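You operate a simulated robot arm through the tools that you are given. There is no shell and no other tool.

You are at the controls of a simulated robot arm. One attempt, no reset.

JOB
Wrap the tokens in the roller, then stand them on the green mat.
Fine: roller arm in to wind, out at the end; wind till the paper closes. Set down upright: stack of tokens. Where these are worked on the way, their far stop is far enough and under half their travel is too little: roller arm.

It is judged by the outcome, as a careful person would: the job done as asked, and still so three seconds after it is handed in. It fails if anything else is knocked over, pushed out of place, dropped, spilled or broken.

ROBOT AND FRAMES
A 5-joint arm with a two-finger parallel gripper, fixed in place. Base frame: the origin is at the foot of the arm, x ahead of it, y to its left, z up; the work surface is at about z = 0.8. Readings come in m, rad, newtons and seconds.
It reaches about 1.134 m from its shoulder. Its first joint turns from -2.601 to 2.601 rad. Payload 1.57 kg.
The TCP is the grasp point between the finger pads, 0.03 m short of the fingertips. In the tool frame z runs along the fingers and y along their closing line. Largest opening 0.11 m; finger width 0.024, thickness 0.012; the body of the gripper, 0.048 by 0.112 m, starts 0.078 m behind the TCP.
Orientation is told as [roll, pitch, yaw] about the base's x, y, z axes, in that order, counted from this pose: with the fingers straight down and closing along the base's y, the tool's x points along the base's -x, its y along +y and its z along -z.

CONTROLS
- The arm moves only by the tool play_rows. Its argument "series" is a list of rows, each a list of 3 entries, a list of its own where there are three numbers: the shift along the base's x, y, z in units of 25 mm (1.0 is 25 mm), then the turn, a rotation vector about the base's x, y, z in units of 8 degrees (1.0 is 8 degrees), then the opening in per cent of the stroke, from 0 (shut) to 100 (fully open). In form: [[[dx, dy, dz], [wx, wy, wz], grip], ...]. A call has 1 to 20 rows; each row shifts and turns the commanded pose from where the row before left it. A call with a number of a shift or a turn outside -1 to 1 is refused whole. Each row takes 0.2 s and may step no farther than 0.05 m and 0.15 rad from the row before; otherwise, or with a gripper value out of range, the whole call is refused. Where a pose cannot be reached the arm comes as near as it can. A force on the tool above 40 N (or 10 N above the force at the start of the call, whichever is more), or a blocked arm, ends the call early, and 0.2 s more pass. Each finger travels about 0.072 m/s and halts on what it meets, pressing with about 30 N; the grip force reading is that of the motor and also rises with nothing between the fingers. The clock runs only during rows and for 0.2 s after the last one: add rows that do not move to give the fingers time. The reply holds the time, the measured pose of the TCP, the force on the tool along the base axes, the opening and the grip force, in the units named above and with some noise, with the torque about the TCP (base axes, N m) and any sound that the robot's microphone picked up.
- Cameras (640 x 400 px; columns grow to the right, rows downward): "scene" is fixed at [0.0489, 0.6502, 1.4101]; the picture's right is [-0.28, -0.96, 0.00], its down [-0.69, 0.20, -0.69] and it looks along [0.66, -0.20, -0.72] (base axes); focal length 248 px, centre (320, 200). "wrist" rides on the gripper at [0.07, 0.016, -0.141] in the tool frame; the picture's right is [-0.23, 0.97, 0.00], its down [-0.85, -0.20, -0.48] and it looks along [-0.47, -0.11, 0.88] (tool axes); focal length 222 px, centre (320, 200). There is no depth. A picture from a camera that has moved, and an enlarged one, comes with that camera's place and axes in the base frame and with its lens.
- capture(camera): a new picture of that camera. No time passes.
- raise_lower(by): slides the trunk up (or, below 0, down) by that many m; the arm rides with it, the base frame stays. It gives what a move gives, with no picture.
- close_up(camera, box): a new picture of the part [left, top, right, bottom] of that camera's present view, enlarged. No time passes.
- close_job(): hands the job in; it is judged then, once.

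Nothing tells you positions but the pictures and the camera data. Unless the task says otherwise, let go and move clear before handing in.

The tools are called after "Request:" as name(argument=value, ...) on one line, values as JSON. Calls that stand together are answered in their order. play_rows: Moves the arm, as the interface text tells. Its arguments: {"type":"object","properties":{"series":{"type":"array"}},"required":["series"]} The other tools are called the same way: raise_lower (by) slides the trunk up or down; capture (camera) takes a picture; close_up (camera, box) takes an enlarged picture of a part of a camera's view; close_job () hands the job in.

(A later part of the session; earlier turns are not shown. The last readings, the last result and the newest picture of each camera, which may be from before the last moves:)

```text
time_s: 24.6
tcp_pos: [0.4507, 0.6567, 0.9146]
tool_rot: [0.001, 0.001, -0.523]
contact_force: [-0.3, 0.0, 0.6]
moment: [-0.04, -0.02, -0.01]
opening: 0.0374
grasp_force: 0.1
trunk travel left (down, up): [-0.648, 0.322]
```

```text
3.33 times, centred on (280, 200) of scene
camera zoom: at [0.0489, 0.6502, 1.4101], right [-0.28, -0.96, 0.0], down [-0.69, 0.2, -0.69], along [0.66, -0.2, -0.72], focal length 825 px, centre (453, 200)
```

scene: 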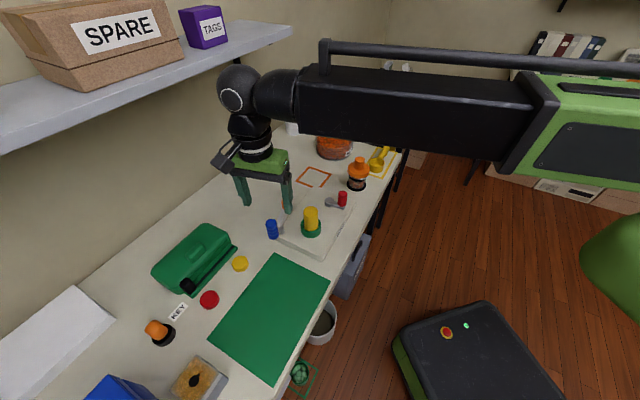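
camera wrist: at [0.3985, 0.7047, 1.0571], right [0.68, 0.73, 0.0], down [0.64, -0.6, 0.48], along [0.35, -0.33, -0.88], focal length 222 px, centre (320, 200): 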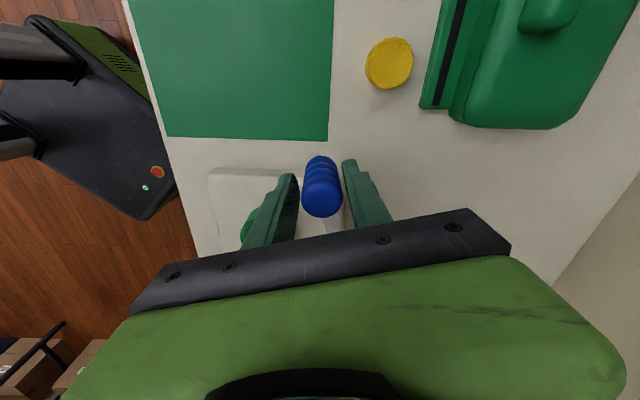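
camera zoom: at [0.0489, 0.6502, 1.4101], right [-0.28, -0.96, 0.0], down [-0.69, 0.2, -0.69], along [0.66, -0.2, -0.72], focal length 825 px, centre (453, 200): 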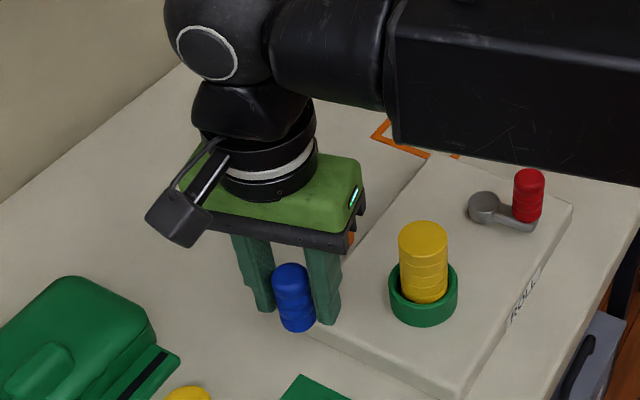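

The blue grip is caged with a few millimetres of slack. I'll sweep it clockwise along its arc about the pivot (0.491, 0.633), first half, and check.

Request:
play_rows(series=[[[0.146, 0.215, 0], [0, 0, -1], 34], [[0.173, 0.192, 0], [0, 0, -1], 34], [[0.198, 0.166, 0], [0, 0, -1], 34], [[0.22, 0.137, 0], [0, 0, -1], 34]])

Request:
capture(camera="wrist")

Request:
close_up(camera="scene", box=[210, 140, 350, 260])

```text
time_s: 25.6
tcp_pos: [0.4697, 0.6739, 0.9151]
tool_rot: [0.0, 0.0, -1.085]
contact_force: [-1.7, -0.5, -0.5]
moment: [-0.03, 0.02, -0.02]
opening: 0.0387
grasp_force: 1.1
trunk travel left (down, up): [-0.648, 0.322]
```

```text
taken
camera wrist: at [0.4509, 0.7429, 1.0571], right [0.97, 0.25, 0.0], down [0.22, -0.85, 0.48], along [0.12, -0.46, -0.88], focal length 222 px, centre (320, 200)
```

wrist: 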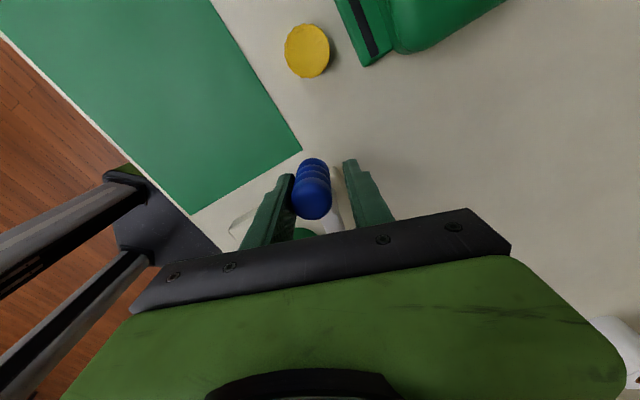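

```text
3.33 times, centred on (280, 200) of scene
camera zoom: at [0.0489, 0.6502, 1.4101], right [-0.28, -0.96, 0.0], down [-0.69, 0.2, -0.69], along [0.66, -0.2, -0.72], focal length 825 px, centre (453, 200)
```

zoom: 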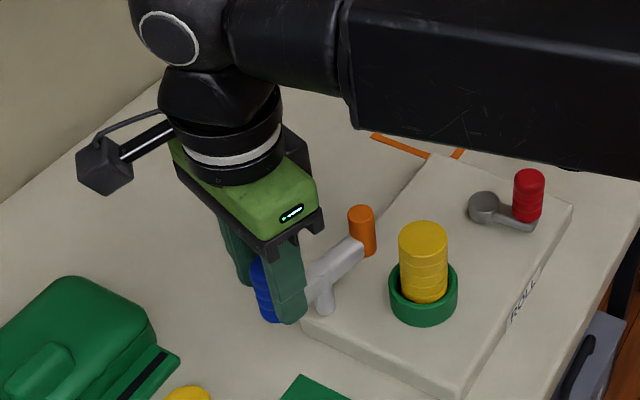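

The lever swings freely at about 2 N and the orange roller is approaching the tokens. I'll continue in smaller portions.

Request:
play_rows(series=[[[0.236, 0.105, 0], [0, 0, -1], 34], [[0.249, 0.072, 0], [0, 0, -1], 34], [[0, 0, 0], [0, 0, 0], 34]])

Request:
close_up(camera="wrist", box=[220, 100, 440, 240])

Request:
close_up(camera="scene", box=[250, 165, 350, 255])

```text
time_s: 26.4
tcp_pos: [0.4819, 0.6781, 0.9155]
tool_rot: [-0.001, 0.001, -1.363]
contact_force: [-2.2, -0.1, -0.3]
moment: [-0.02, 0.04, 0.02]
opening: 0.0384
grasp_force: 0.6
trunk travel left (down, up): [-0.648, 0.322]
```

```text
2.86 times, centred on (330, 170) of wrist
camera zoom: at [0.4827, 0.7496, 1.0571], right [1.0, -0.02, 0.0], down [-0.02, -0.88, 0.48], along [-0.01, -0.48, -0.88], focal length 635 px, centre (291, 286)
```

zoom: 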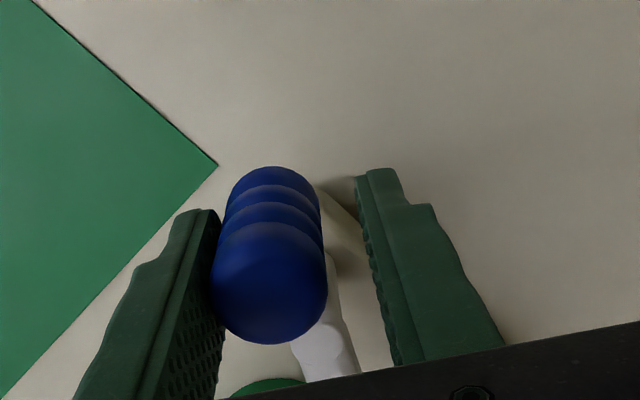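

```text
4.44 times, centred on (300, 210) of scene
camera zoom: at [0.0489, 0.6502, 1.4101], right [-0.28, -0.96, 0.0], down [-0.69, 0.2, -0.69], along [0.66, -0.2, -0.72], focal length 1100 px, centre (409, 156)
```

zoom: 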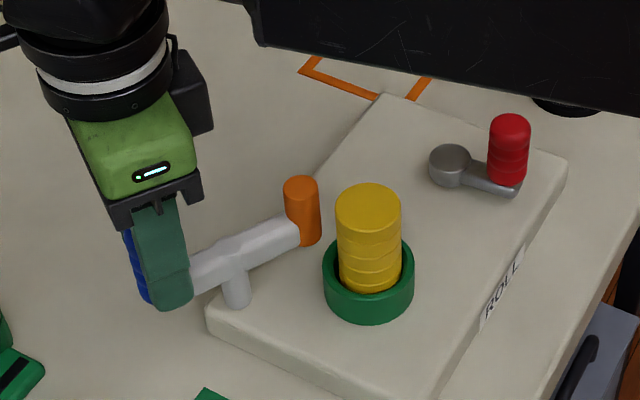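

The roller is close to the tokens; the lever has turned about 45° so far. I'll continue row by row.

Request:
play_rows(series=[[[0.256, 0.036, 0], [0, 0, -1], 34], [[0, 0, 0], [0, 0, 0], 34]])

Request:
close_up(camera="scene", box=[250, 165, 350, 255])

```text
time_s: 27.0
tcp_pos: [0.4876, 0.6798, 0.9157]
tool_rot: [0.001, 0.0, -1.503]
contact_force: [-1.8, 0.5, 0.1]
moment: [0.01, 0.06, 0.01]
opening: 0.0386
grasp_force: 0.4
trunk travel left (down, up): [-0.648, 0.322]
```

```text
4.44 times, centred on (300, 210) of scene
camera zoom: at [0.0489, 0.6502, 1.4101], right [-0.28, -0.96, 0.0], down [-0.69, 0.2, -0.69], along [0.66, -0.2, -0.72], focal length 1100 px, centre (409, 156)
```

zoom: 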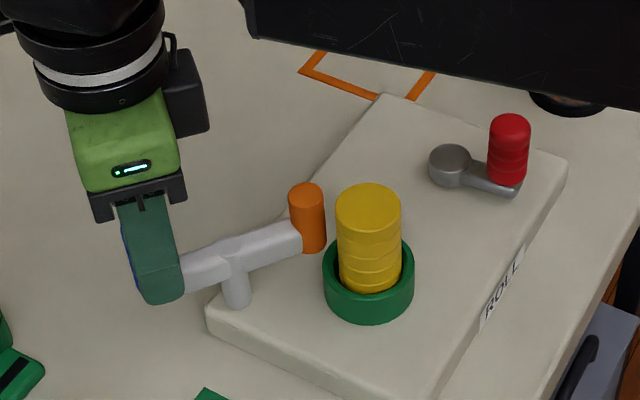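

Request:
play_rows(series=[[[0.259, 0, 0], [0, 0, -1], 34], [[0, 0, 0], [0, 0, 0], 34]])

Request:
close_up(camera="scene", box=[250, 165, 350, 255])

```text
time_s: 27.6
tcp_pos: [0.4945, 0.6797, 0.9145]
tool_rot: [0.001, -0.001, -1.642]
contact_force: [-2.1, 0.2, 0.5]
moment: [0.05, 0.06, -0.01]
opening: 0.0383
grasp_force: 0.9
trunk travel left (down, up): [-0.648, 0.322]
```

```text
4.44 times, centred on (300, 210) of scene
camera zoom: at [0.0489, 0.6502, 1.4101], right [-0.28, -0.96, 0.0], down [-0.69, 0.2, -0.69], along [0.66, -0.2, -0.72], focal length 1100 px, centre (409, 156)
```

zoom: 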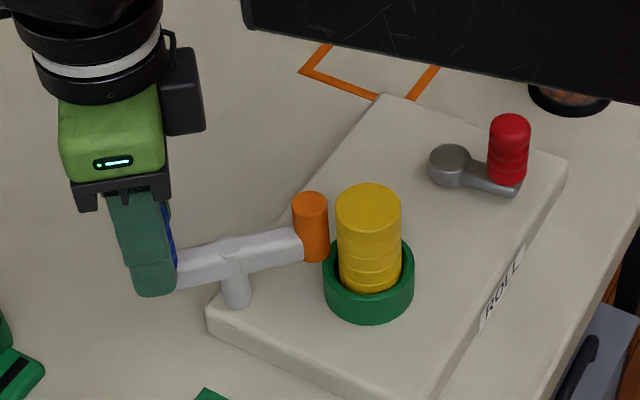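

The roller is nearly touching the tokens with only 2 N on the grip. One more small step, looking for the stop.

Request:
play_rows(series=[[[0.256, -0.036, 0], [0, 0, -1], 34], [[0, 0, 0], [0, 0, 0], 34]])

Request:
close_up(camera="scene", box=[250, 165, 350, 255])

Request:
close_up(camera="wrist", box=[220, 100, 440, 240])

```text
time_s: 28.2
tcp_pos: [0.5005, 0.678, 0.9152]
tool_rot: [-0.001, 0.001, -1.782]
contact_force: [-0.6, 1.2, 1.1]
moment: [0.01, 0.07, 0.0]
opening: 0.039
grasp_force: 0.4
trunk travel left (down, up): [-0.648, 0.322]
```

```text
4.44 times, centred on (300, 210) of scene
camera zoom: at [0.0489, 0.6502, 1.4101], right [-0.28, -0.96, 0.0], down [-0.69, 0.2, -0.69], along [0.66, -0.2, -0.72], focal length 1100 px, centre (409, 156)
```

zoom: 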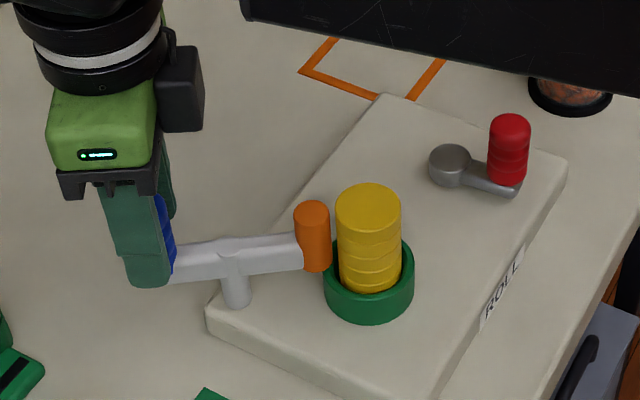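

```text
2.86 times, centred on (330, 170) of wrist
camera zoom: at [0.5306, 0.743, 1.0571], right [0.9, -0.43, 0.0], down [-0.37, -0.79, 0.48], along [-0.2, -0.43, -0.88], focal length 635 px, centre (291, 286)
```

zoom: 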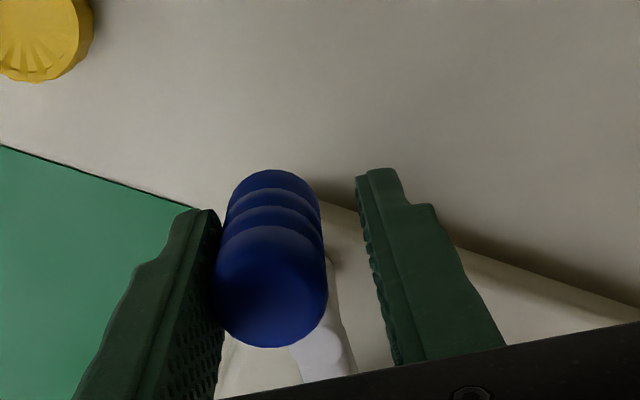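

Still low force; the roller is right beside the tokens. I'll nudge on in half steps until a stop is felt.

Request:
play_rows(series=[[[0.126, -0.03, 0], [0, 0, -0.5], 34], [[0, 0, 0], [0, 0, 0], 34]])

Request:
close_up(camera="scene", box=[270, 175, 340, 245])

```text
time_s: 28.8
tcp_pos: [0.504, 0.6769, 0.9153]
tool_rot: [0.001, -0.001, -1.854]
contact_force: [-2.7, 0.7, -1.0]
moment: [0.0, 0.02, 0.02]
opening: 0.0405
grasp_force: 2.2
trunk travel left (down, up): [-0.648, 0.322]
```

```text
5.71 times, centred on (305, 210) of scene
camera zoom: at [0.0489, 0.6502, 1.4101], right [-0.28, -0.96, 0.0], down [-0.69, 0.2, -0.69], along [0.66, -0.2, -0.72], focal length 1414 px, centre (406, 143)
```

zoom: 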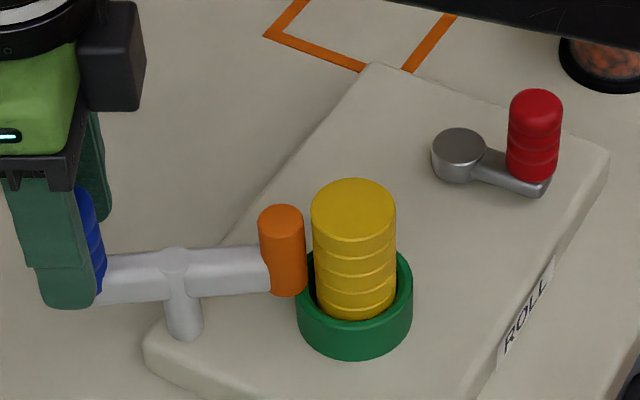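

The finger is starting to give slightly (opening 40.5 mm), hinting at the stop. One more small nudge to confirm.

Request:
play_rows(series=[[[0.12, -0.04, 0], [0, 0, -0.5], 34], [[0, 0, 0], [0, 0, 0], 34]])

Request:
close_up(camera="scene", box=[270, 175, 340, 245])

Request:
close_up(camera="wrist", box=[220, 100, 440, 240])

```text
time_s: 29.4
tcp_pos: [0.5052, 0.6767, 0.9155]
tool_rot: [0.0, 0.001, -1.919]
contact_force: [-9.1, 0.6, -0.4]
moment: [-0.04, 0.03, 0.08]
opening: 0.0454
grasp_force: 4.6
trunk travel left (down, up): [-0.648, 0.322]
```

```text
5.71 times, centred on (305, 210) of scene
camera zoom: at [0.0489, 0.6502, 1.4101], right [-0.28, -0.96, 0.0], down [-0.69, 0.2, -0.69], along [0.66, -0.2, -0.72], focal length 1414 px, centre (406, 143)
```

zoom: 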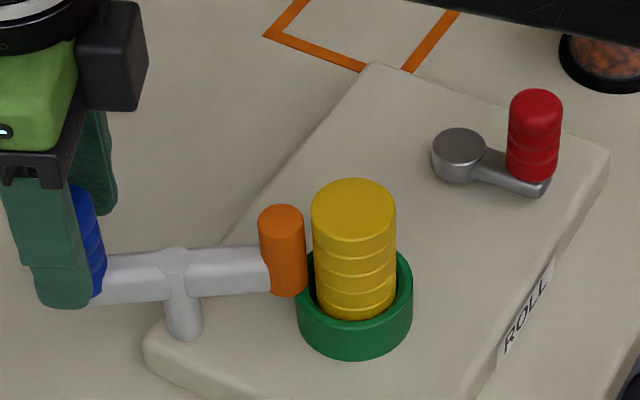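

```text
2.86 times, centred on (330, 170) of wrist
camera zoom: at [0.5443, 0.7363, 1.0574], right [0.84, -0.55, 0.0], down [-0.48, -0.73, 0.48], along [-0.26, -0.4, -0.88], focal length 635 px, centre (291, 286)
```

zoom: 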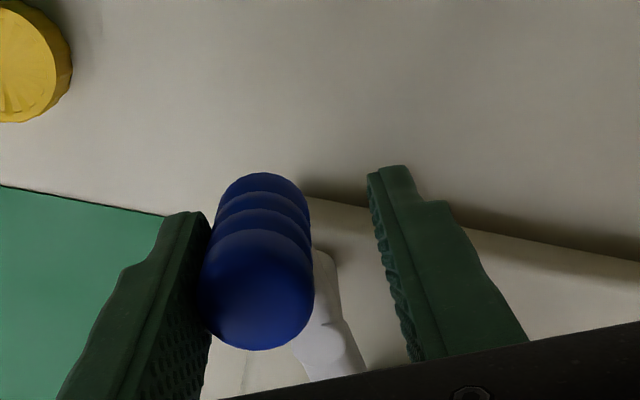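

The lever has hit its far stop (about 9 N and no further motion), with the roller beside the tokens. I'll open, rise clear, and check that it stays.

Request:
play_rows(series=[[[-0.1, 0.02, 0], [0, 0, 0], 45], [[0, 0, 0], [0, 0, 0], 60], [[0, 0, 0], [0, 0, 0], 70]])

Request:
raise_lower(by=0.1)

Request:
capture(camera="wrist")

Request:
close_up(camera="scene", box=[250, 165, 370, 255])

```text
time_s: 30.2
tcp_pos: [0.5053, 0.6761, 0.9146]
tool_rot: [0.0, 0.001, -1.921]
contact_force: [0.0, 0.0, -0.3]
moment: [-0.02, -0.04, 0.0]
opening: 0.0771
grasp_force: 0.2
trunk travel left (down, up): [-0.648, 0.322]
```

```text
time_s: 31.5
tcp_pos: [0.5054, 0.6772, 1.015]
tool_rot: [0.0, -0.001, -1.92]
contact_force: [0.4, -0.2, 0.2]
moment: [0.0, 0.0, 0.02]
opening: 0.077
grasp_force: 0.1
trunk travel left (down, up): [-0.748, 0.222]
```

```text
taken
camera wrist: at [0.5431, 0.7366, 1.157], right [0.84, -0.55, 0.0], down [-0.48, -0.73, 0.48], along [-0.26, -0.4, -0.88], focal length 222 px, centre (320, 200)
```

wrist: 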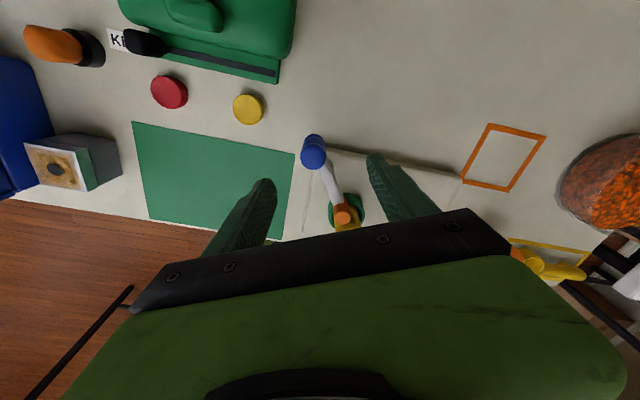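

```text
4.44 times, centred on (310, 210) of scene
camera zoom: at [0.0489, 0.6502, 1.4101], right [-0.28, -0.96, 0.0], down [-0.69, 0.2, -0.69], along [0.66, -0.2, -0.72], focal length 1100 px, centre (364, 156)
```

zoom: 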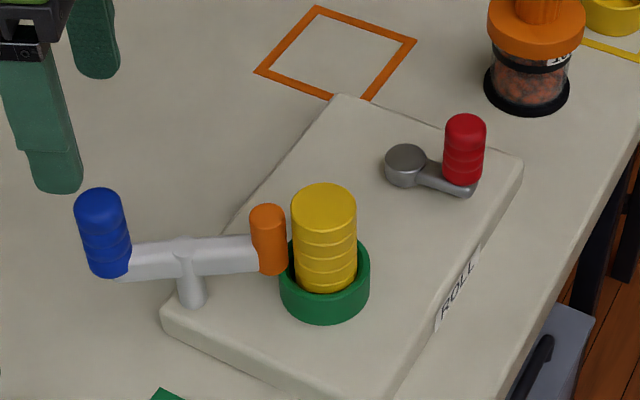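

The roller arm stays in. Now the crank: I'll move above the red handle (about (0.525, 0.441)) with the closing line across its path.

Request:
play_rows(series=[[[0.078, -0.944, 0], [0, 0, -0.275], 70], [[0.078, -0.944, 0], [0, 0, -0.275], 70], [[0.078, -0.944, 0], [0, 0, -0.275], 70], [[0.078, -0.944, 0], [0, 0, -0.275], 70], [[0.078, -0.944, 0], [0, 0, -0.275], 70], [[0.078, -0.944, 0], [0, 0, -0.275], 70], [[0.078, -0.944, 0], [0, 0, -0.275], 70], [[0.078, -0.944, 0], [0, 0, -0.275], 70], [[0.078, -0.944, 0], [0, 0, -0.275], 70], [[0.078, -0.944, 0], [0, 0, -0.275], 70], [[0, 0, 0], [0, 0, 0], 70]])

Request:
capture(camera="wrist")

Request:
close_up(camera="wrist", box=[220, 90, 440, 230])

Request:
capture(camera="scene")

```text
time_s: 33.9
tcp_pos: [0.5384, 0.4246, 1.0155]
tool_rot: [-0.003, -0.001, -2.296]
contact_force: [-0.4, -0.3, -0.1]
moment: [-0.04, 0.0, 0.0]
opening: 0.077
grasp_force: 0.0
out of reach, approached as far as the arm can: row 8, 9, 10
trunk travel left (down, up): [-0.748, 0.222]
```

```text
taken
camera wrist: at [0.5967, 0.4665, 1.157], right [0.58, -0.82, 0.0], down [-0.72, -0.51, 0.48], along [-0.39, -0.27, -0.88], focal length 222 px, centre (320, 200)
```

wrist: 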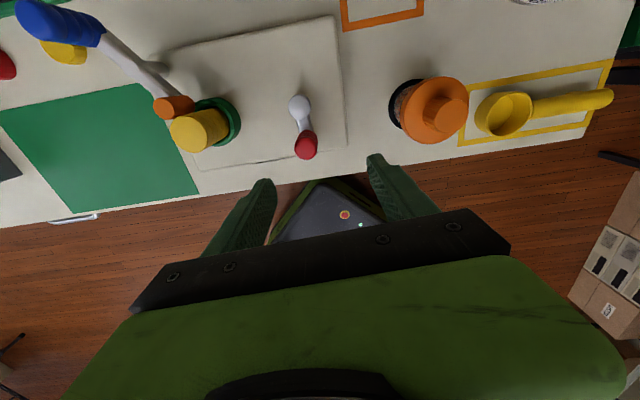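

```text
2.86 times, centred on (330, 160) of wrist
camera zoom: at [0.5967, 0.4665, 1.157], right [0.58, -0.82, 0.0], down [-0.72, -0.51, 0.48], along [-0.39, -0.27, -0.88], focal length 635 px, centre (291, 314)
```

zoom: 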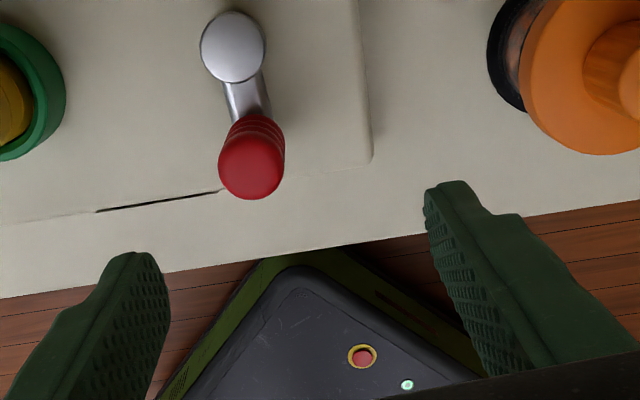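

```text
taken
```

scene: 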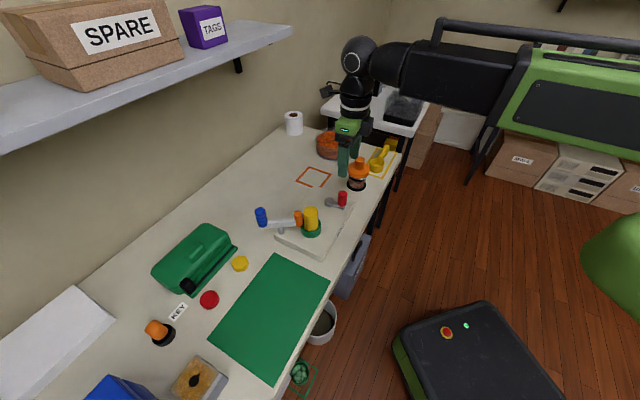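

The spin joint reached its limit near that yaw, so following the crank by turning the wrist isn't practical. Instead I'll close the fingers and use them as a peg that walks the red handle around its hub (about (0.553, 0.471), radius 41 mm), starting behind it.

Request:
play_rows(series=[[[0, 0, 0], [0, 0, 1], 40], [[0, 0, 0], [0, 0, 1], 20], [[0, 0, 0], [0, 0, 1], 0], [[0, 0, 0], [0, 0, 1], 0], [[0, 0, 0], [0, 0, 0], 0]])

Request:
capture(camera="wrist")

```text
time_s: 35.1
tcp_pos: [0.5376, 0.4246, 1.0157]
tool_rot: [0.0, -0.001, -1.744]
contact_force: [-0.6, 0.4, -0.1]
moment: [-0.02, -0.02, -0.03]
opening: 0.0
grasp_force: 21.4
trunk travel left (down, up): [-0.748, 0.222]
```

```text
taken
camera wrist: at [0.5655, 0.4911, 1.1571], right [0.92, -0.39, 0.0], down [-0.34, -0.81, 0.48], along [-0.19, -0.44, -0.88], focal length 222 px, centre (320, 200)
```

wrist: 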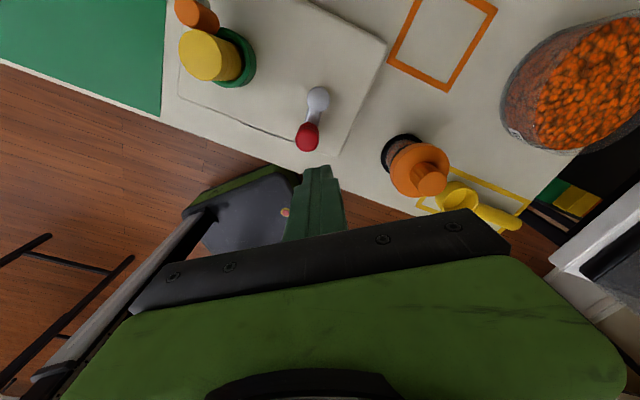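

I'll position the closed fingers behind the handle at about (0.512, 0.477) and lower until the tips sit just above the crank arm.

Request:
play_rows(series=[[[-0.336, 0.703, 0], [0, 0, 0], 0], [[-0.336, 0.703, 0], [0, 0, 0], 0], [[-0.336, 0.703, 0], [0, 0, 0], 0], [[0, 0, 0], [0, 0, 0], 0]])

Request:
raise_lower(by=-0.08)

Request:
capture(camera="wrist")

Request:
close_up(camera="scene", box=[250, 145, 390, 250])

```text
time_s: 36.1
tcp_pos: [0.512, 0.4785, 1.0145]
tool_rot: [0.002, -0.001, -1.745]
contact_force: [0.0, -0.6, 0.9]
moment: [0.01, 0.01, -0.02]
opening: 0.0001
grasp_force: 21.4
trunk travel left (down, up): [-0.748, 0.222]
```

```text
time_s: 37.3
tcp_pos: [0.512, 0.4794, 0.9349]
tool_rot: [0.0, 0.0, -1.746]
contact_force: [-0.5, -0.6, 0.6]
moment: [0.03, -0.02, 0.02]
opening: 0.0001
grasp_force: 21.8
trunk travel left (down, up): [-0.668, 0.302]
```

```text
taken
camera wrist: at [0.5396, 0.5441, 1.0771], right [0.92, -0.39, 0.0], down [-0.35, -0.81, 0.48], along [-0.19, -0.44, -0.88], focal length 222 px, centre (320, 200)
```

wrist: 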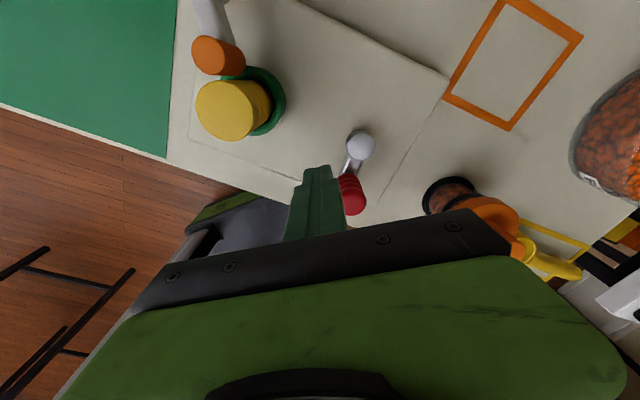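

```text
3.81 times, centred on (320, 198) of scene
camera zoom: at [0.0489, 0.6502, 1.4101], right [-0.28, -0.96, 0.0], down [-0.69, 0.2, -0.69], along [0.66, -0.2, -0.72], focal length 943 px, centre (320, 210)
```

zoom: 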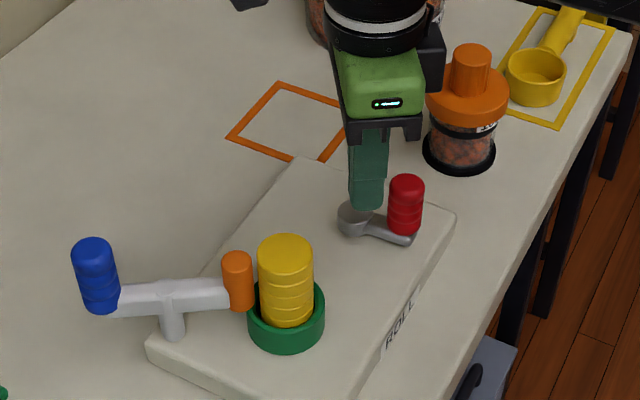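

Clearance to the handle is about 14 mm. I'll lower the last 4 cm and start pushing it counter-clockwise, gently at first.

Request:
raise_lower(by=-0.038)

Request:
play_rows(series=[[[-0.02, -0.233, 0], [0, 0, 0], 0], [[0.013, -0.233, 0], [0, 0, 0], 0], [[0.045, -0.23, 0], [0, 0, 0], 0], [[0.076, -0.222, 0], [0, 0, 0], 0], [[0.105, -0.21, 0], [0, 0, 0], 0]])

Request:
capture(camera="wrist")

Request:
close_up(camera="scene", box=[250, 145, 390, 250])

```text
time_s: 38.1
tcp_pos: [0.5124, 0.4773, 0.898]
tool_rot: [0.002, 0.001, -1.746]
contact_force: [-0.2, -0.3, 0.0]
moment: [0.0, -0.01, 0.03]
opening: 0.0001
grasp_force: 21.4
trunk travel left (down, up): [-0.63, 0.34]
```

```text
time_s: 39.3
tcp_pos: [0.5177, 0.4493, 0.8981]
tool_rot: [0.0, -0.001, -1.745]
contact_force: [-0.2, 0.6, 0.4]
moment: [-0.04, -0.01, 0.04]
opening: 0.0
grasp_force: 21.6
trunk travel left (down, up): [-0.63, 0.34]
```

```text
taken
camera wrist: at [0.5447, 0.5161, 1.0391], right [0.92, -0.39, 0.0], down [-0.34, -0.81, 0.48], along [-0.19, -0.44, -0.88], focal length 222 px, centre (320, 200)
```

wrist: 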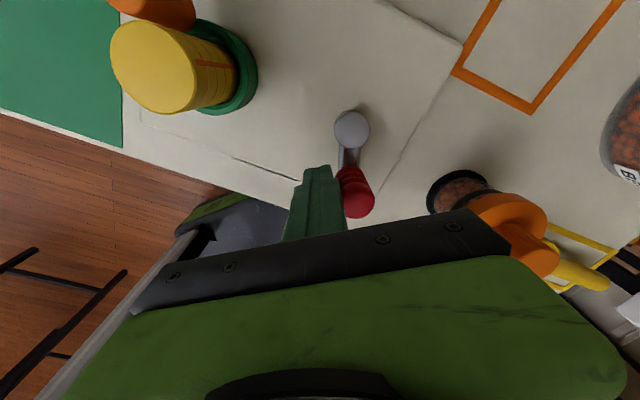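

```text
3.81 times, centred on (320, 198) of scene
camera zoom: at [0.0489, 0.6502, 1.4101], right [-0.28, -0.96, 0.0], down [-0.69, 0.2, -0.69], along [0.66, -0.2, -0.72], focal length 943 px, centre (320, 210)
```

zoom: 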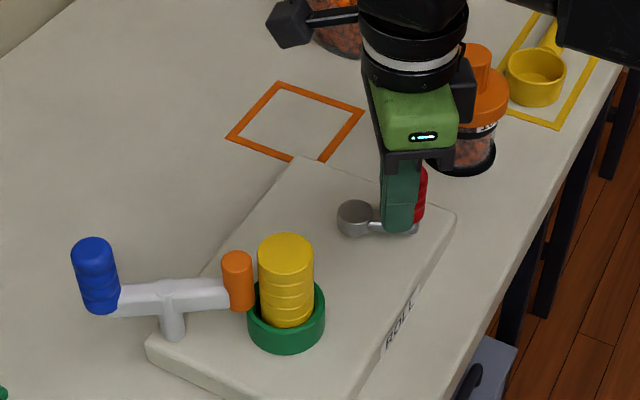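

The handle moves easily counter-clockwise, and a thin mark has appeared on the token stack. I'll zoom in on it.

Request:
close_up(camera="wrist", box=[100, 0, 280, 120])

Request:
close_up(camera="scene", box=[285, 190, 345, 240])

```text
3.33 times, centred on (190, 60) of wrist
camera zoom: at [0.5447, 0.5161, 1.0391], right [0.92, -0.39, 0.0], down [-0.34, -0.81, 0.48], along [-0.19, -0.44, -0.88], focal length 740 px, centre (753, 667)
```

zoom: 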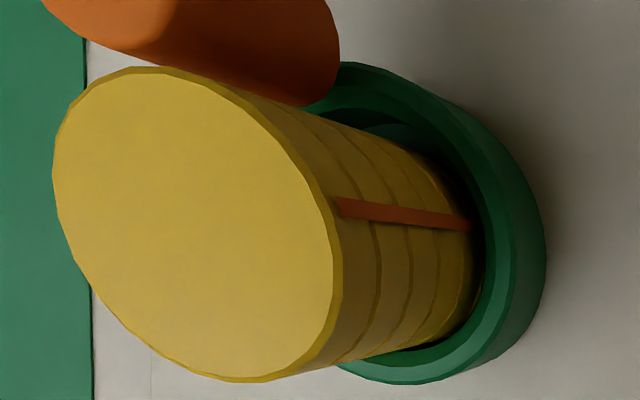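

```text
8.00 times, centred on (315, 215) of scene
camera zoom: at [0.0489, 0.6502, 1.4101], right [-0.28, -0.96, 0.0], down [-0.69, 0.2, -0.69], along [0.66, -0.2, -0.72], focal length 1980 px, centre (360, 80)
```

zoom: 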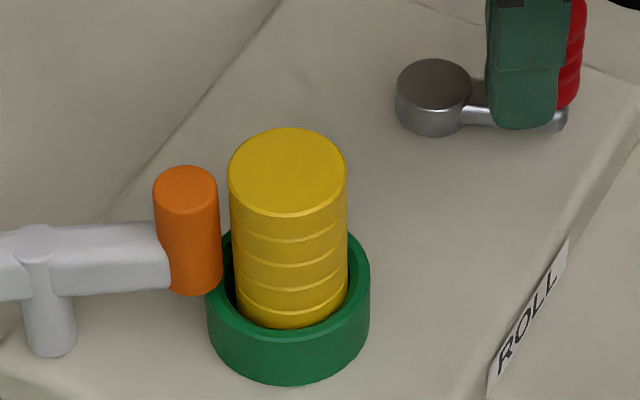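

Paper has begun to cover the tokens, so this is the right direction. I'll keep walking the handle around the hub.

Request:
play_rows(series=[[[0.279, -0.338, 0], [0, 0, 0], 0], [[0.357, -0.255, 0], [0, 0, 0], 0], [[0.411, -0.154, 0], [0, 0, 0], 0], [[0.437, -0.042, 0], [0, 0, 0], 0], [[0.433, 0.072, 0], [0, 0, 0], 0], [[0.399, 0.182, 0], [0, 0, 0], 0]])

Request:
capture(camera="wrist")

Request:
close_up(camera="scene", box=[270, 160, 370, 245])

```text
time_s: 40.7
tcp_pos: [0.5764, 0.4354, 0.897]
tool_rot: [0.0, -0.002, -1.746]
contact_force: [-0.2, -0.5, 0.4]
moment: [-0.01, 0.01, 0.03]
opening: 0.0
grasp_force: 21.5
trunk travel left (down, up): [-0.63, 0.34]
```

```text
taken
camera wrist: at [0.6034, 0.5025, 1.039], right [0.92, -0.39, 0.0], down [-0.35, -0.81, 0.48], along [-0.19, -0.44, -0.88], focal length 222 px, centre (320, 200)
```

wrist: 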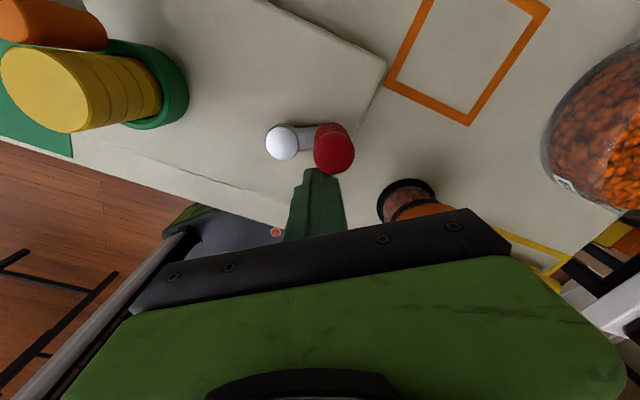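

```text
4.71 times, centred on (320, 202) of scene
camera zoom: at [0.0489, 0.6502, 1.4101], right [-0.28, -0.96, 0.0], down [-0.69, 0.2, -0.69], along [0.66, -0.2, -0.72], focal length 1165 px, centre (320, 188)
```

zoom: 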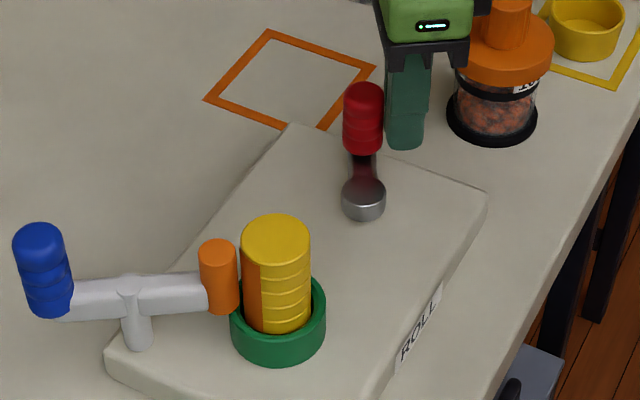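

The paper band is growing on the tokens as the crank turns. I'll carry on around.

Request:
play_rows(series=[[[0.338, 0.279, 0], [0, 0, 0], 0], [[0.255, 0.357, 0], [0, 0, 0], 0], [[0.154, 0.411, 0], [0, 0, 0], 0], [[0.042, 0.437, 0], [0, 0, 0], 0], [[-0.072, 0.433, 0], [0, 0, 0], 0], [[-0.182, 0.399, 0], [0, 0, 0], 0], [[-0.279, 0.338, 0], [0, 0, 0], 0], [[-0.357, 0.255, 0], [0, 0, 0], 0]])

Request:
capture(camera="wrist")

Request:
close_up(camera="scene", box=[270, 160, 370, 245])

```text
time_s: 42.5
tcp_pos: [0.5724, 0.5089, 0.8973]
tool_rot: [0.0, 0.0, -1.744]
contact_force: [0.3, -0.4, 0.0]
moment: [-0.02, -0.02, -0.02]
opening: 0.0
grasp_force: 20.9
trunk travel left (down, up): [-0.63, 0.34]
```

```text
taken
camera wrist: at [0.6008, 0.5752, 1.0391], right [0.92, -0.39, 0.0], down [-0.35, -0.81, 0.48], along [-0.19, -0.44, -0.88], focal length 222 px, centre (320, 200)
```

wrist: 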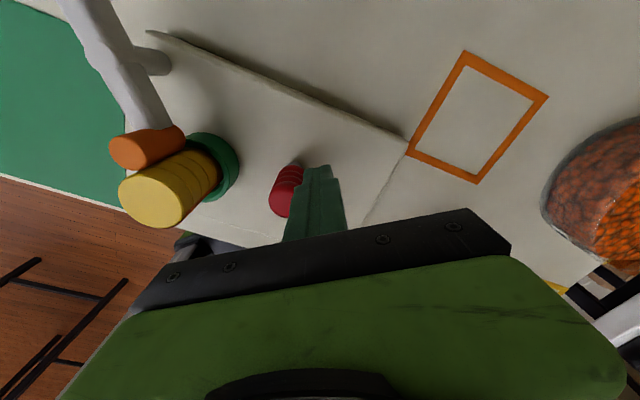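

```text
4.71 times, centred on (320, 202) of scene
camera zoom: at [0.0489, 0.6502, 1.4101], right [-0.28, -0.96, 0.0], down [-0.69, 0.2, -0.69], along [0.66, -0.2, -0.72], focal length 1165 px, centre (320, 188)
```

zoom: 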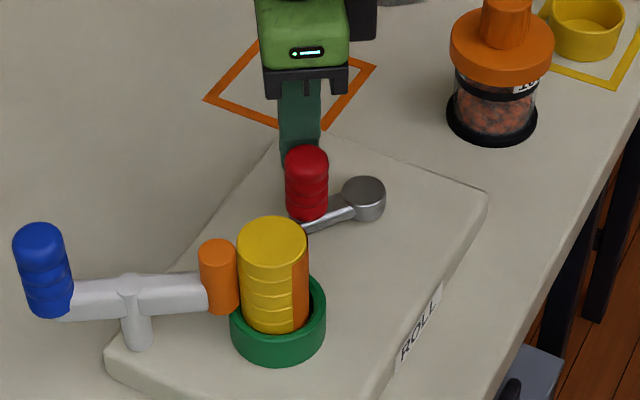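

The handle has gone about two thirds of a turn, and the stack turns with it carrying the paper band. I'll check how much paper is on.

Request:
close_up(camera="wrist", box=[90, 110, 270, 240])

Request:
close_up(camera="scene", box=[285, 190, 345, 240])

```text
3.08 times, centred on (180, 175) of wrist
camera zoom: at [0.6008, 0.5752, 1.0391], right [0.92, -0.39, 0.0], down [-0.35, -0.81, 0.48], along [-0.19, -0.44, -0.88], focal length 684 px, centre (751, 277)
```

zoom: 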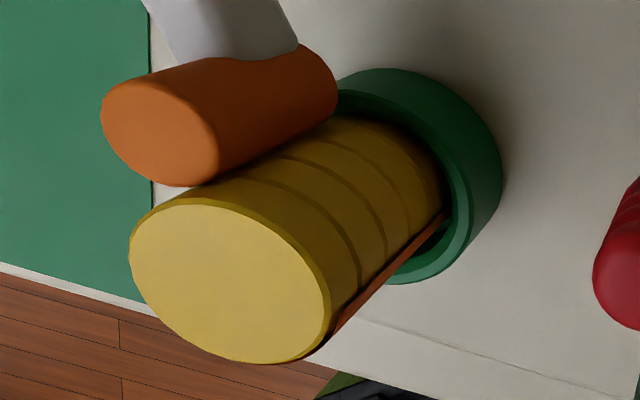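

```text
8.00 times, centred on (315, 215) of scene
camera zoom: at [0.0489, 0.6502, 1.4101], right [-0.28, -0.96, 0.0], down [-0.69, 0.2, -0.69], along [0.66, -0.2, -0.72], focal length 1980 px, centre (360, 80)
```

zoom: 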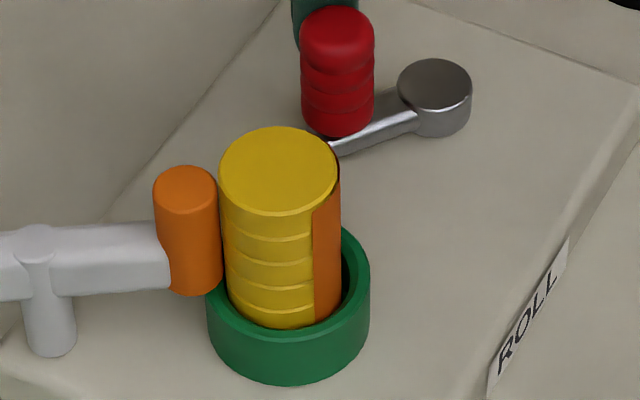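

The band now covers roughly a quarter of the stack after about 0.6 turn. I'll keep winding.

Request:
play_rows(series=[[[-0.411, 0.154, 0], [0, 0, 0], 0], [[-0.437, 0.042, 0], [0, 0, 0], 0], [[-0.433, -0.072, 0], [0, 0, 0], 0], [[-0.399, -0.182, 0], [0, 0, 0], 0], [[-0.338, -0.279, 0], [0, 0, 0], 0], [[-0.255, -0.357, 0], [0, 0, 0], 0], [[-0.154, -0.411, 0], [0, 0, 0], 0], [[-0.042, -0.437, 0], [0, 0, 0], 0], [[0.072, -0.433, 0], [0, 0, 0], 0], [[0.182, -0.399, 0], [0, 0, 0], 0]])

Request:
capture(camera="wrist")

Request:
close_up(camera="scene", box=[270, 160, 370, 245])

```text
time_s: 44.7
tcp_pos: [0.5181, 0.4503, 0.8978]
tool_rot: [0.0, 0.0, -1.744]
contact_force: [-0.5, 0.1, 0.9]
moment: [-0.02, 0.0, 0.01]
opening: 0.0
grasp_force: 21.4
trunk travel left (down, up): [-0.63, 0.34]
```

```text
taken
camera wrist: at [0.5447, 0.5163, 1.0391], right [0.92, -0.39, 0.0], down [-0.35, -0.81, 0.48], along [-0.19, -0.44, -0.88], focal length 222 px, centre (320, 200)
```

wrist: 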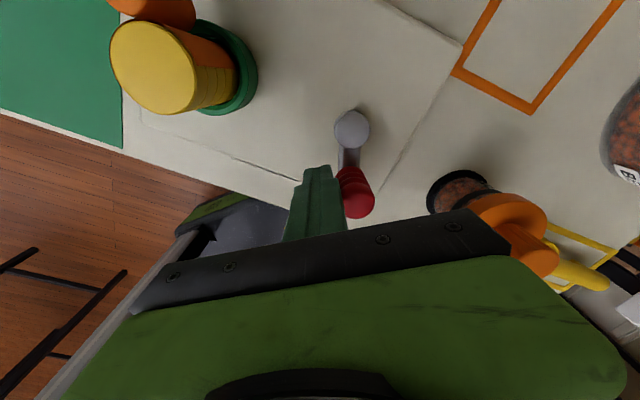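

```text
4.71 times, centred on (320, 202) of scene
camera zoom: at [0.0489, 0.6502, 1.4101], right [-0.28, -0.96, 0.0], down [-0.69, 0.2, -0.69], along [0.66, -0.2, -0.72], focal length 1165 px, centre (320, 188)
```

zoom: 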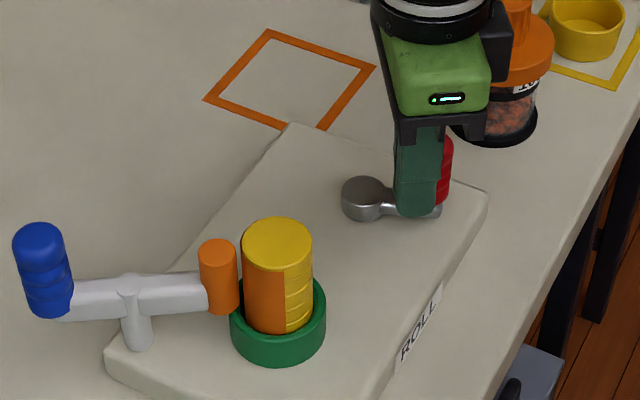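

After one turn the paper covers about half the stack. I'll do the next two thirds of a turn.

Request:
play_rows(series=[[[0.279, -0.338, 0], [0, 0, 0], 0], [[0.357, -0.255, 0], [0, 0, 0], 0], [[0.411, -0.154, 0], [0, 0, 0], 0], [[0.437, -0.042, 0], [0, 0, 0], 0], [[0.433, 0.072, 0], [0, 0, 0], 0], [[0.399, 0.182, 0], [0, 0, 0], 0], [[0.338, 0.279, 0], [0, 0, 0], 0], [[0.255, 0.357, 0], [0, 0, 0], 0], [[0.154, 0.411, 0], [0, 0, 0], 0], [[0.042, 0.437, 0], [0, 0, 0], 0], [[-0.072, 0.433, 0], [0, 0, 0], 0], [[-0.182, 0.399, 0], [0, 0, 0], 0], [[-0.279, 0.338, 0], [0, 0, 0], 0], [[-0.357, 0.255, 0], [0, 0, 0], 0]])

Request:
capture(camera="wrist")

Request:
close_up(camera="scene", box=[270, 160, 370, 245])

```text
time_s: 47.7
tcp_pos: [0.5723, 0.5097, 0.8979]
tool_rot: [0.0, 0.0, -1.745]
contact_force: [-0.7, -0.3, 0.2]
moment: [0.0, 0.0, 0.0]
opening: 0.0001
grasp_force: 20.8
trunk travel left (down, up): [-0.63, 0.34]
```

```text
taken
camera wrist: at [0.6005, 0.5754, 1.0391], right [0.92, -0.39, 0.0], down [-0.35, -0.81, 0.48], along [-0.19, -0.44, -0.88], focal length 222 px, centre (320, 200)
```

wrist: 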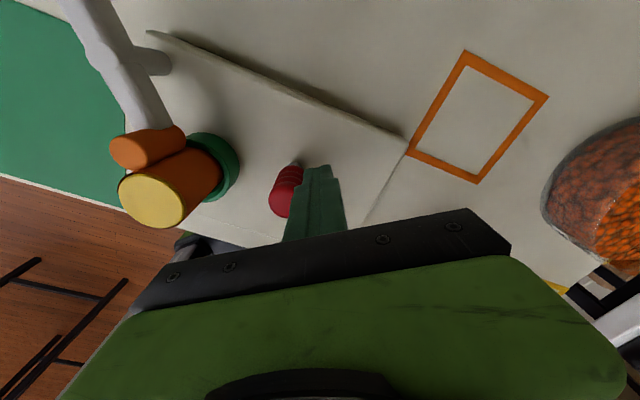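

```text
4.71 times, centred on (320, 202) of scene
camera zoom: at [0.0489, 0.6502, 1.4101], right [-0.28, -0.96, 0.0], down [-0.69, 0.2, -0.69], along [0.66, -0.2, -0.72], focal length 1165 px, centre (320, 188)
```

zoom: 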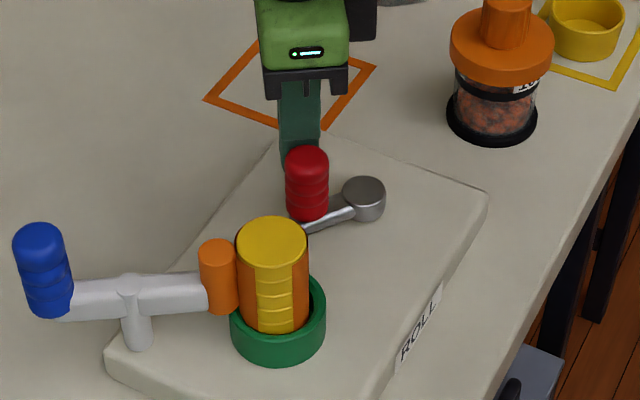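

Only a gap of about 60° is left in the paper. I'll keep winding most of the remaining third of a turn and look.

Request:
play_rows(series=[[[-0.411, 0.154, 0], [0, 0, 0], 0], [[-0.437, 0.042, 0], [0, 0, 0], 0], [[-0.433, -0.072, 0], [0, 0, 0], 0], [[-0.399, -0.182, 0], [0, 0, 0], 0], [[-0.338, -0.279, 0], [0, 0, 0], 0], [[-0.255, -0.357, 0], [0, 0, 0], 0], [[-0.154, -0.411, 0], [0, 0, 0], 0]])

Request:
capture(camera="wrist")

Request:
close_up(camera="scene", box=[270, 160, 370, 245])

```text
time_s: 49.3
tcp_pos: [0.5128, 0.482, 0.8971]
tool_rot: [0.001, 0.0, -1.746]
contact_force: [0.0, -0.1, -0.4]
moment: [0.0, 0.0, 0.0]
opening: 0.0
grasp_force: 21.2
trunk travel left (down, up): [-0.63, 0.34]
```

```text
taken
camera wrist: at [0.5393, 0.5474, 1.0391], right [0.92, -0.39, 0.0], down [-0.35, -0.81, 0.48], along [-0.19, -0.44, -0.88], focal length 222 px, centre (320, 200)
```

wrist: 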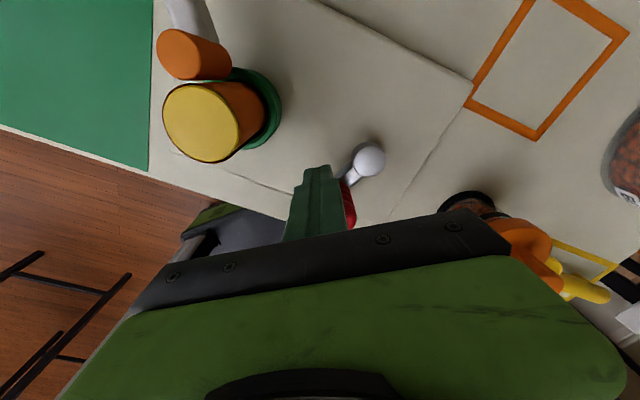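

```text
4.71 times, centred on (320, 202) of scene
camera zoom: at [0.0489, 0.6502, 1.4101], right [-0.28, -0.96, 0.0], down [-0.69, 0.2, -0.69], along [0.66, -0.2, -0.72], focal length 1165 px, centre (320, 188)
```

zoom: 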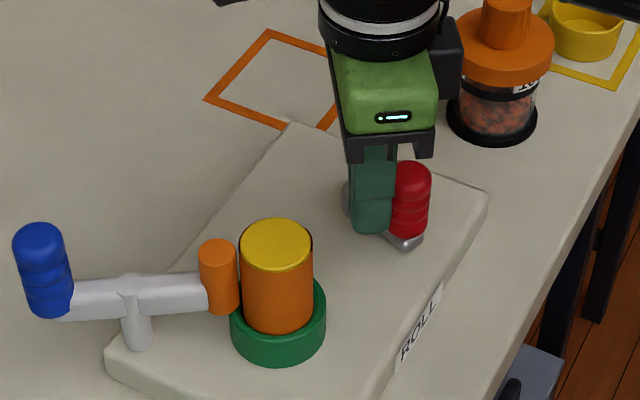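

The paper is almost all the way round. I'll add three more rows and inspect the seam closely.

Request:
play_rows(series=[[[-0.042, -0.437, 0], [0, 0, 0], 0], [[0.072, -0.433, 0], [0, 0, 0], 0], [[0.182, -0.399, 0], [0, 0, 0], 0]])

Request:
close_up(camera="wrist", box=[100, 0, 280, 120])

Request:
close_up(camera="scene", box=[285, 190, 345, 240])

```text
time_s: 50.1
tcp_pos: [0.5164, 0.4492, 0.8968]
tool_rot: [0.001, -0.003, -1.746]
contact_force: [0.4, 0.4, -0.4]
moment: [-0.03, -0.03, 0.04]
opening: 0.0002
grasp_force: 21.4
trunk travel left (down, up): [-0.63, 0.34]
```

```text
3.33 times, centred on (190, 60) of wrist
camera zoom: at [0.5449, 0.5158, 1.0391], right [0.92, -0.39, 0.0], down [-0.35, -0.81, 0.48], along [-0.19, -0.44, -0.88], focal length 740 px, centre (753, 667)
```

zoom: 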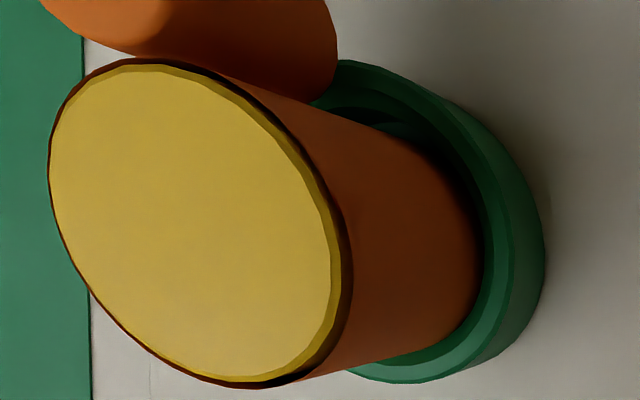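

```text
8.00 times, centred on (315, 215) of scene
camera zoom: at [0.0489, 0.6502, 1.4101], right [-0.28, -0.96, 0.0], down [-0.69, 0.2, -0.69], along [0.66, -0.2, -0.72], focal length 1980 px, centre (360, 80)
```

zoom: 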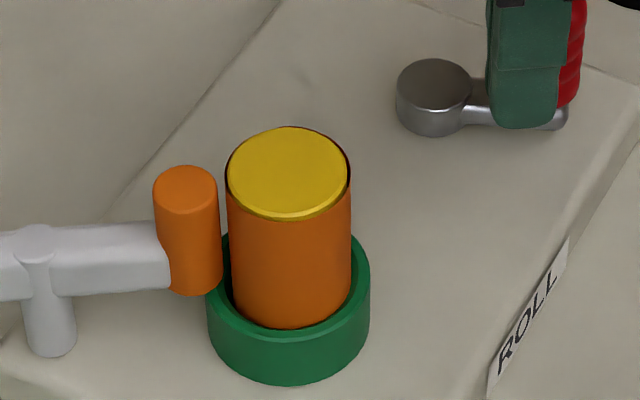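

The paper ring looks complete in both views; a small sector near the roller is hidden, so I'll wind about a sixth of a turn more to bring that part into view and confirm.

Request:
play_rows(series=[[[0.279, -0.338, 0], [0, 0, 0], 0], [[0.357, -0.255, 0], [0, 0, 0], 0], [[0.411, -0.154, 0], [0, 0, 0], 0], [[0.437, -0.042, 0], [0, 0, 0], 0]])

Request:
close_up(camera="wrist", box=[0, 0, 240, 150])

Request:
close_up(camera="scene", box=[285, 190, 345, 240])

```text
time_s: 51.1
tcp_pos: [0.5556, 0.4301, 0.897]
tool_rot: [0.0, -0.001, -1.745]
contact_force: [1.3, 0.0, -0.5]
moment: [-0.02, -0.03, 0.01]
opening: 0.0
grasp_force: 21.8
trunk travel left (down, up): [-0.63, 0.34]
```

```text
2.67 times, centred on (120, 75) of wrist
camera zoom: at [0.5823, 0.4962, 1.039], right [0.92, -0.39, 0.0], down [-0.35, -0.81, 0.48], along [-0.19, -0.44, -0.88], focal length 592 px, centre (853, 533)
```

zoom: 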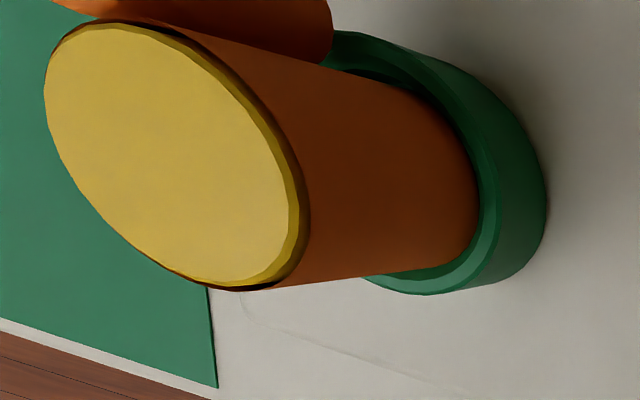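

```text
8.00 times, centred on (315, 215) of scene
camera zoom: at [0.0489, 0.6502, 1.4101], right [-0.28, -0.96, 0.0], down [-0.69, 0.2, -0.69], along [0.66, -0.2, -0.72], focal length 1980 px, centre (360, 80)
```

zoom: 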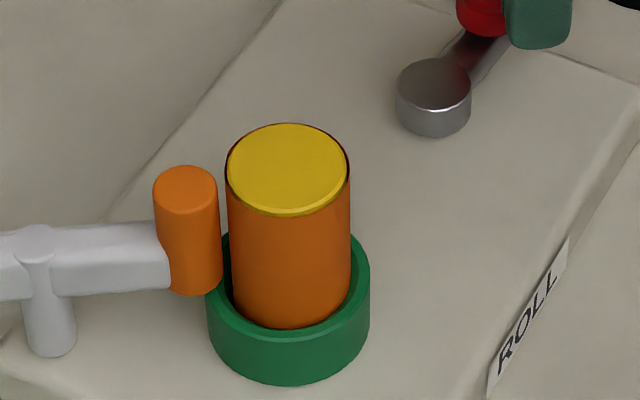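

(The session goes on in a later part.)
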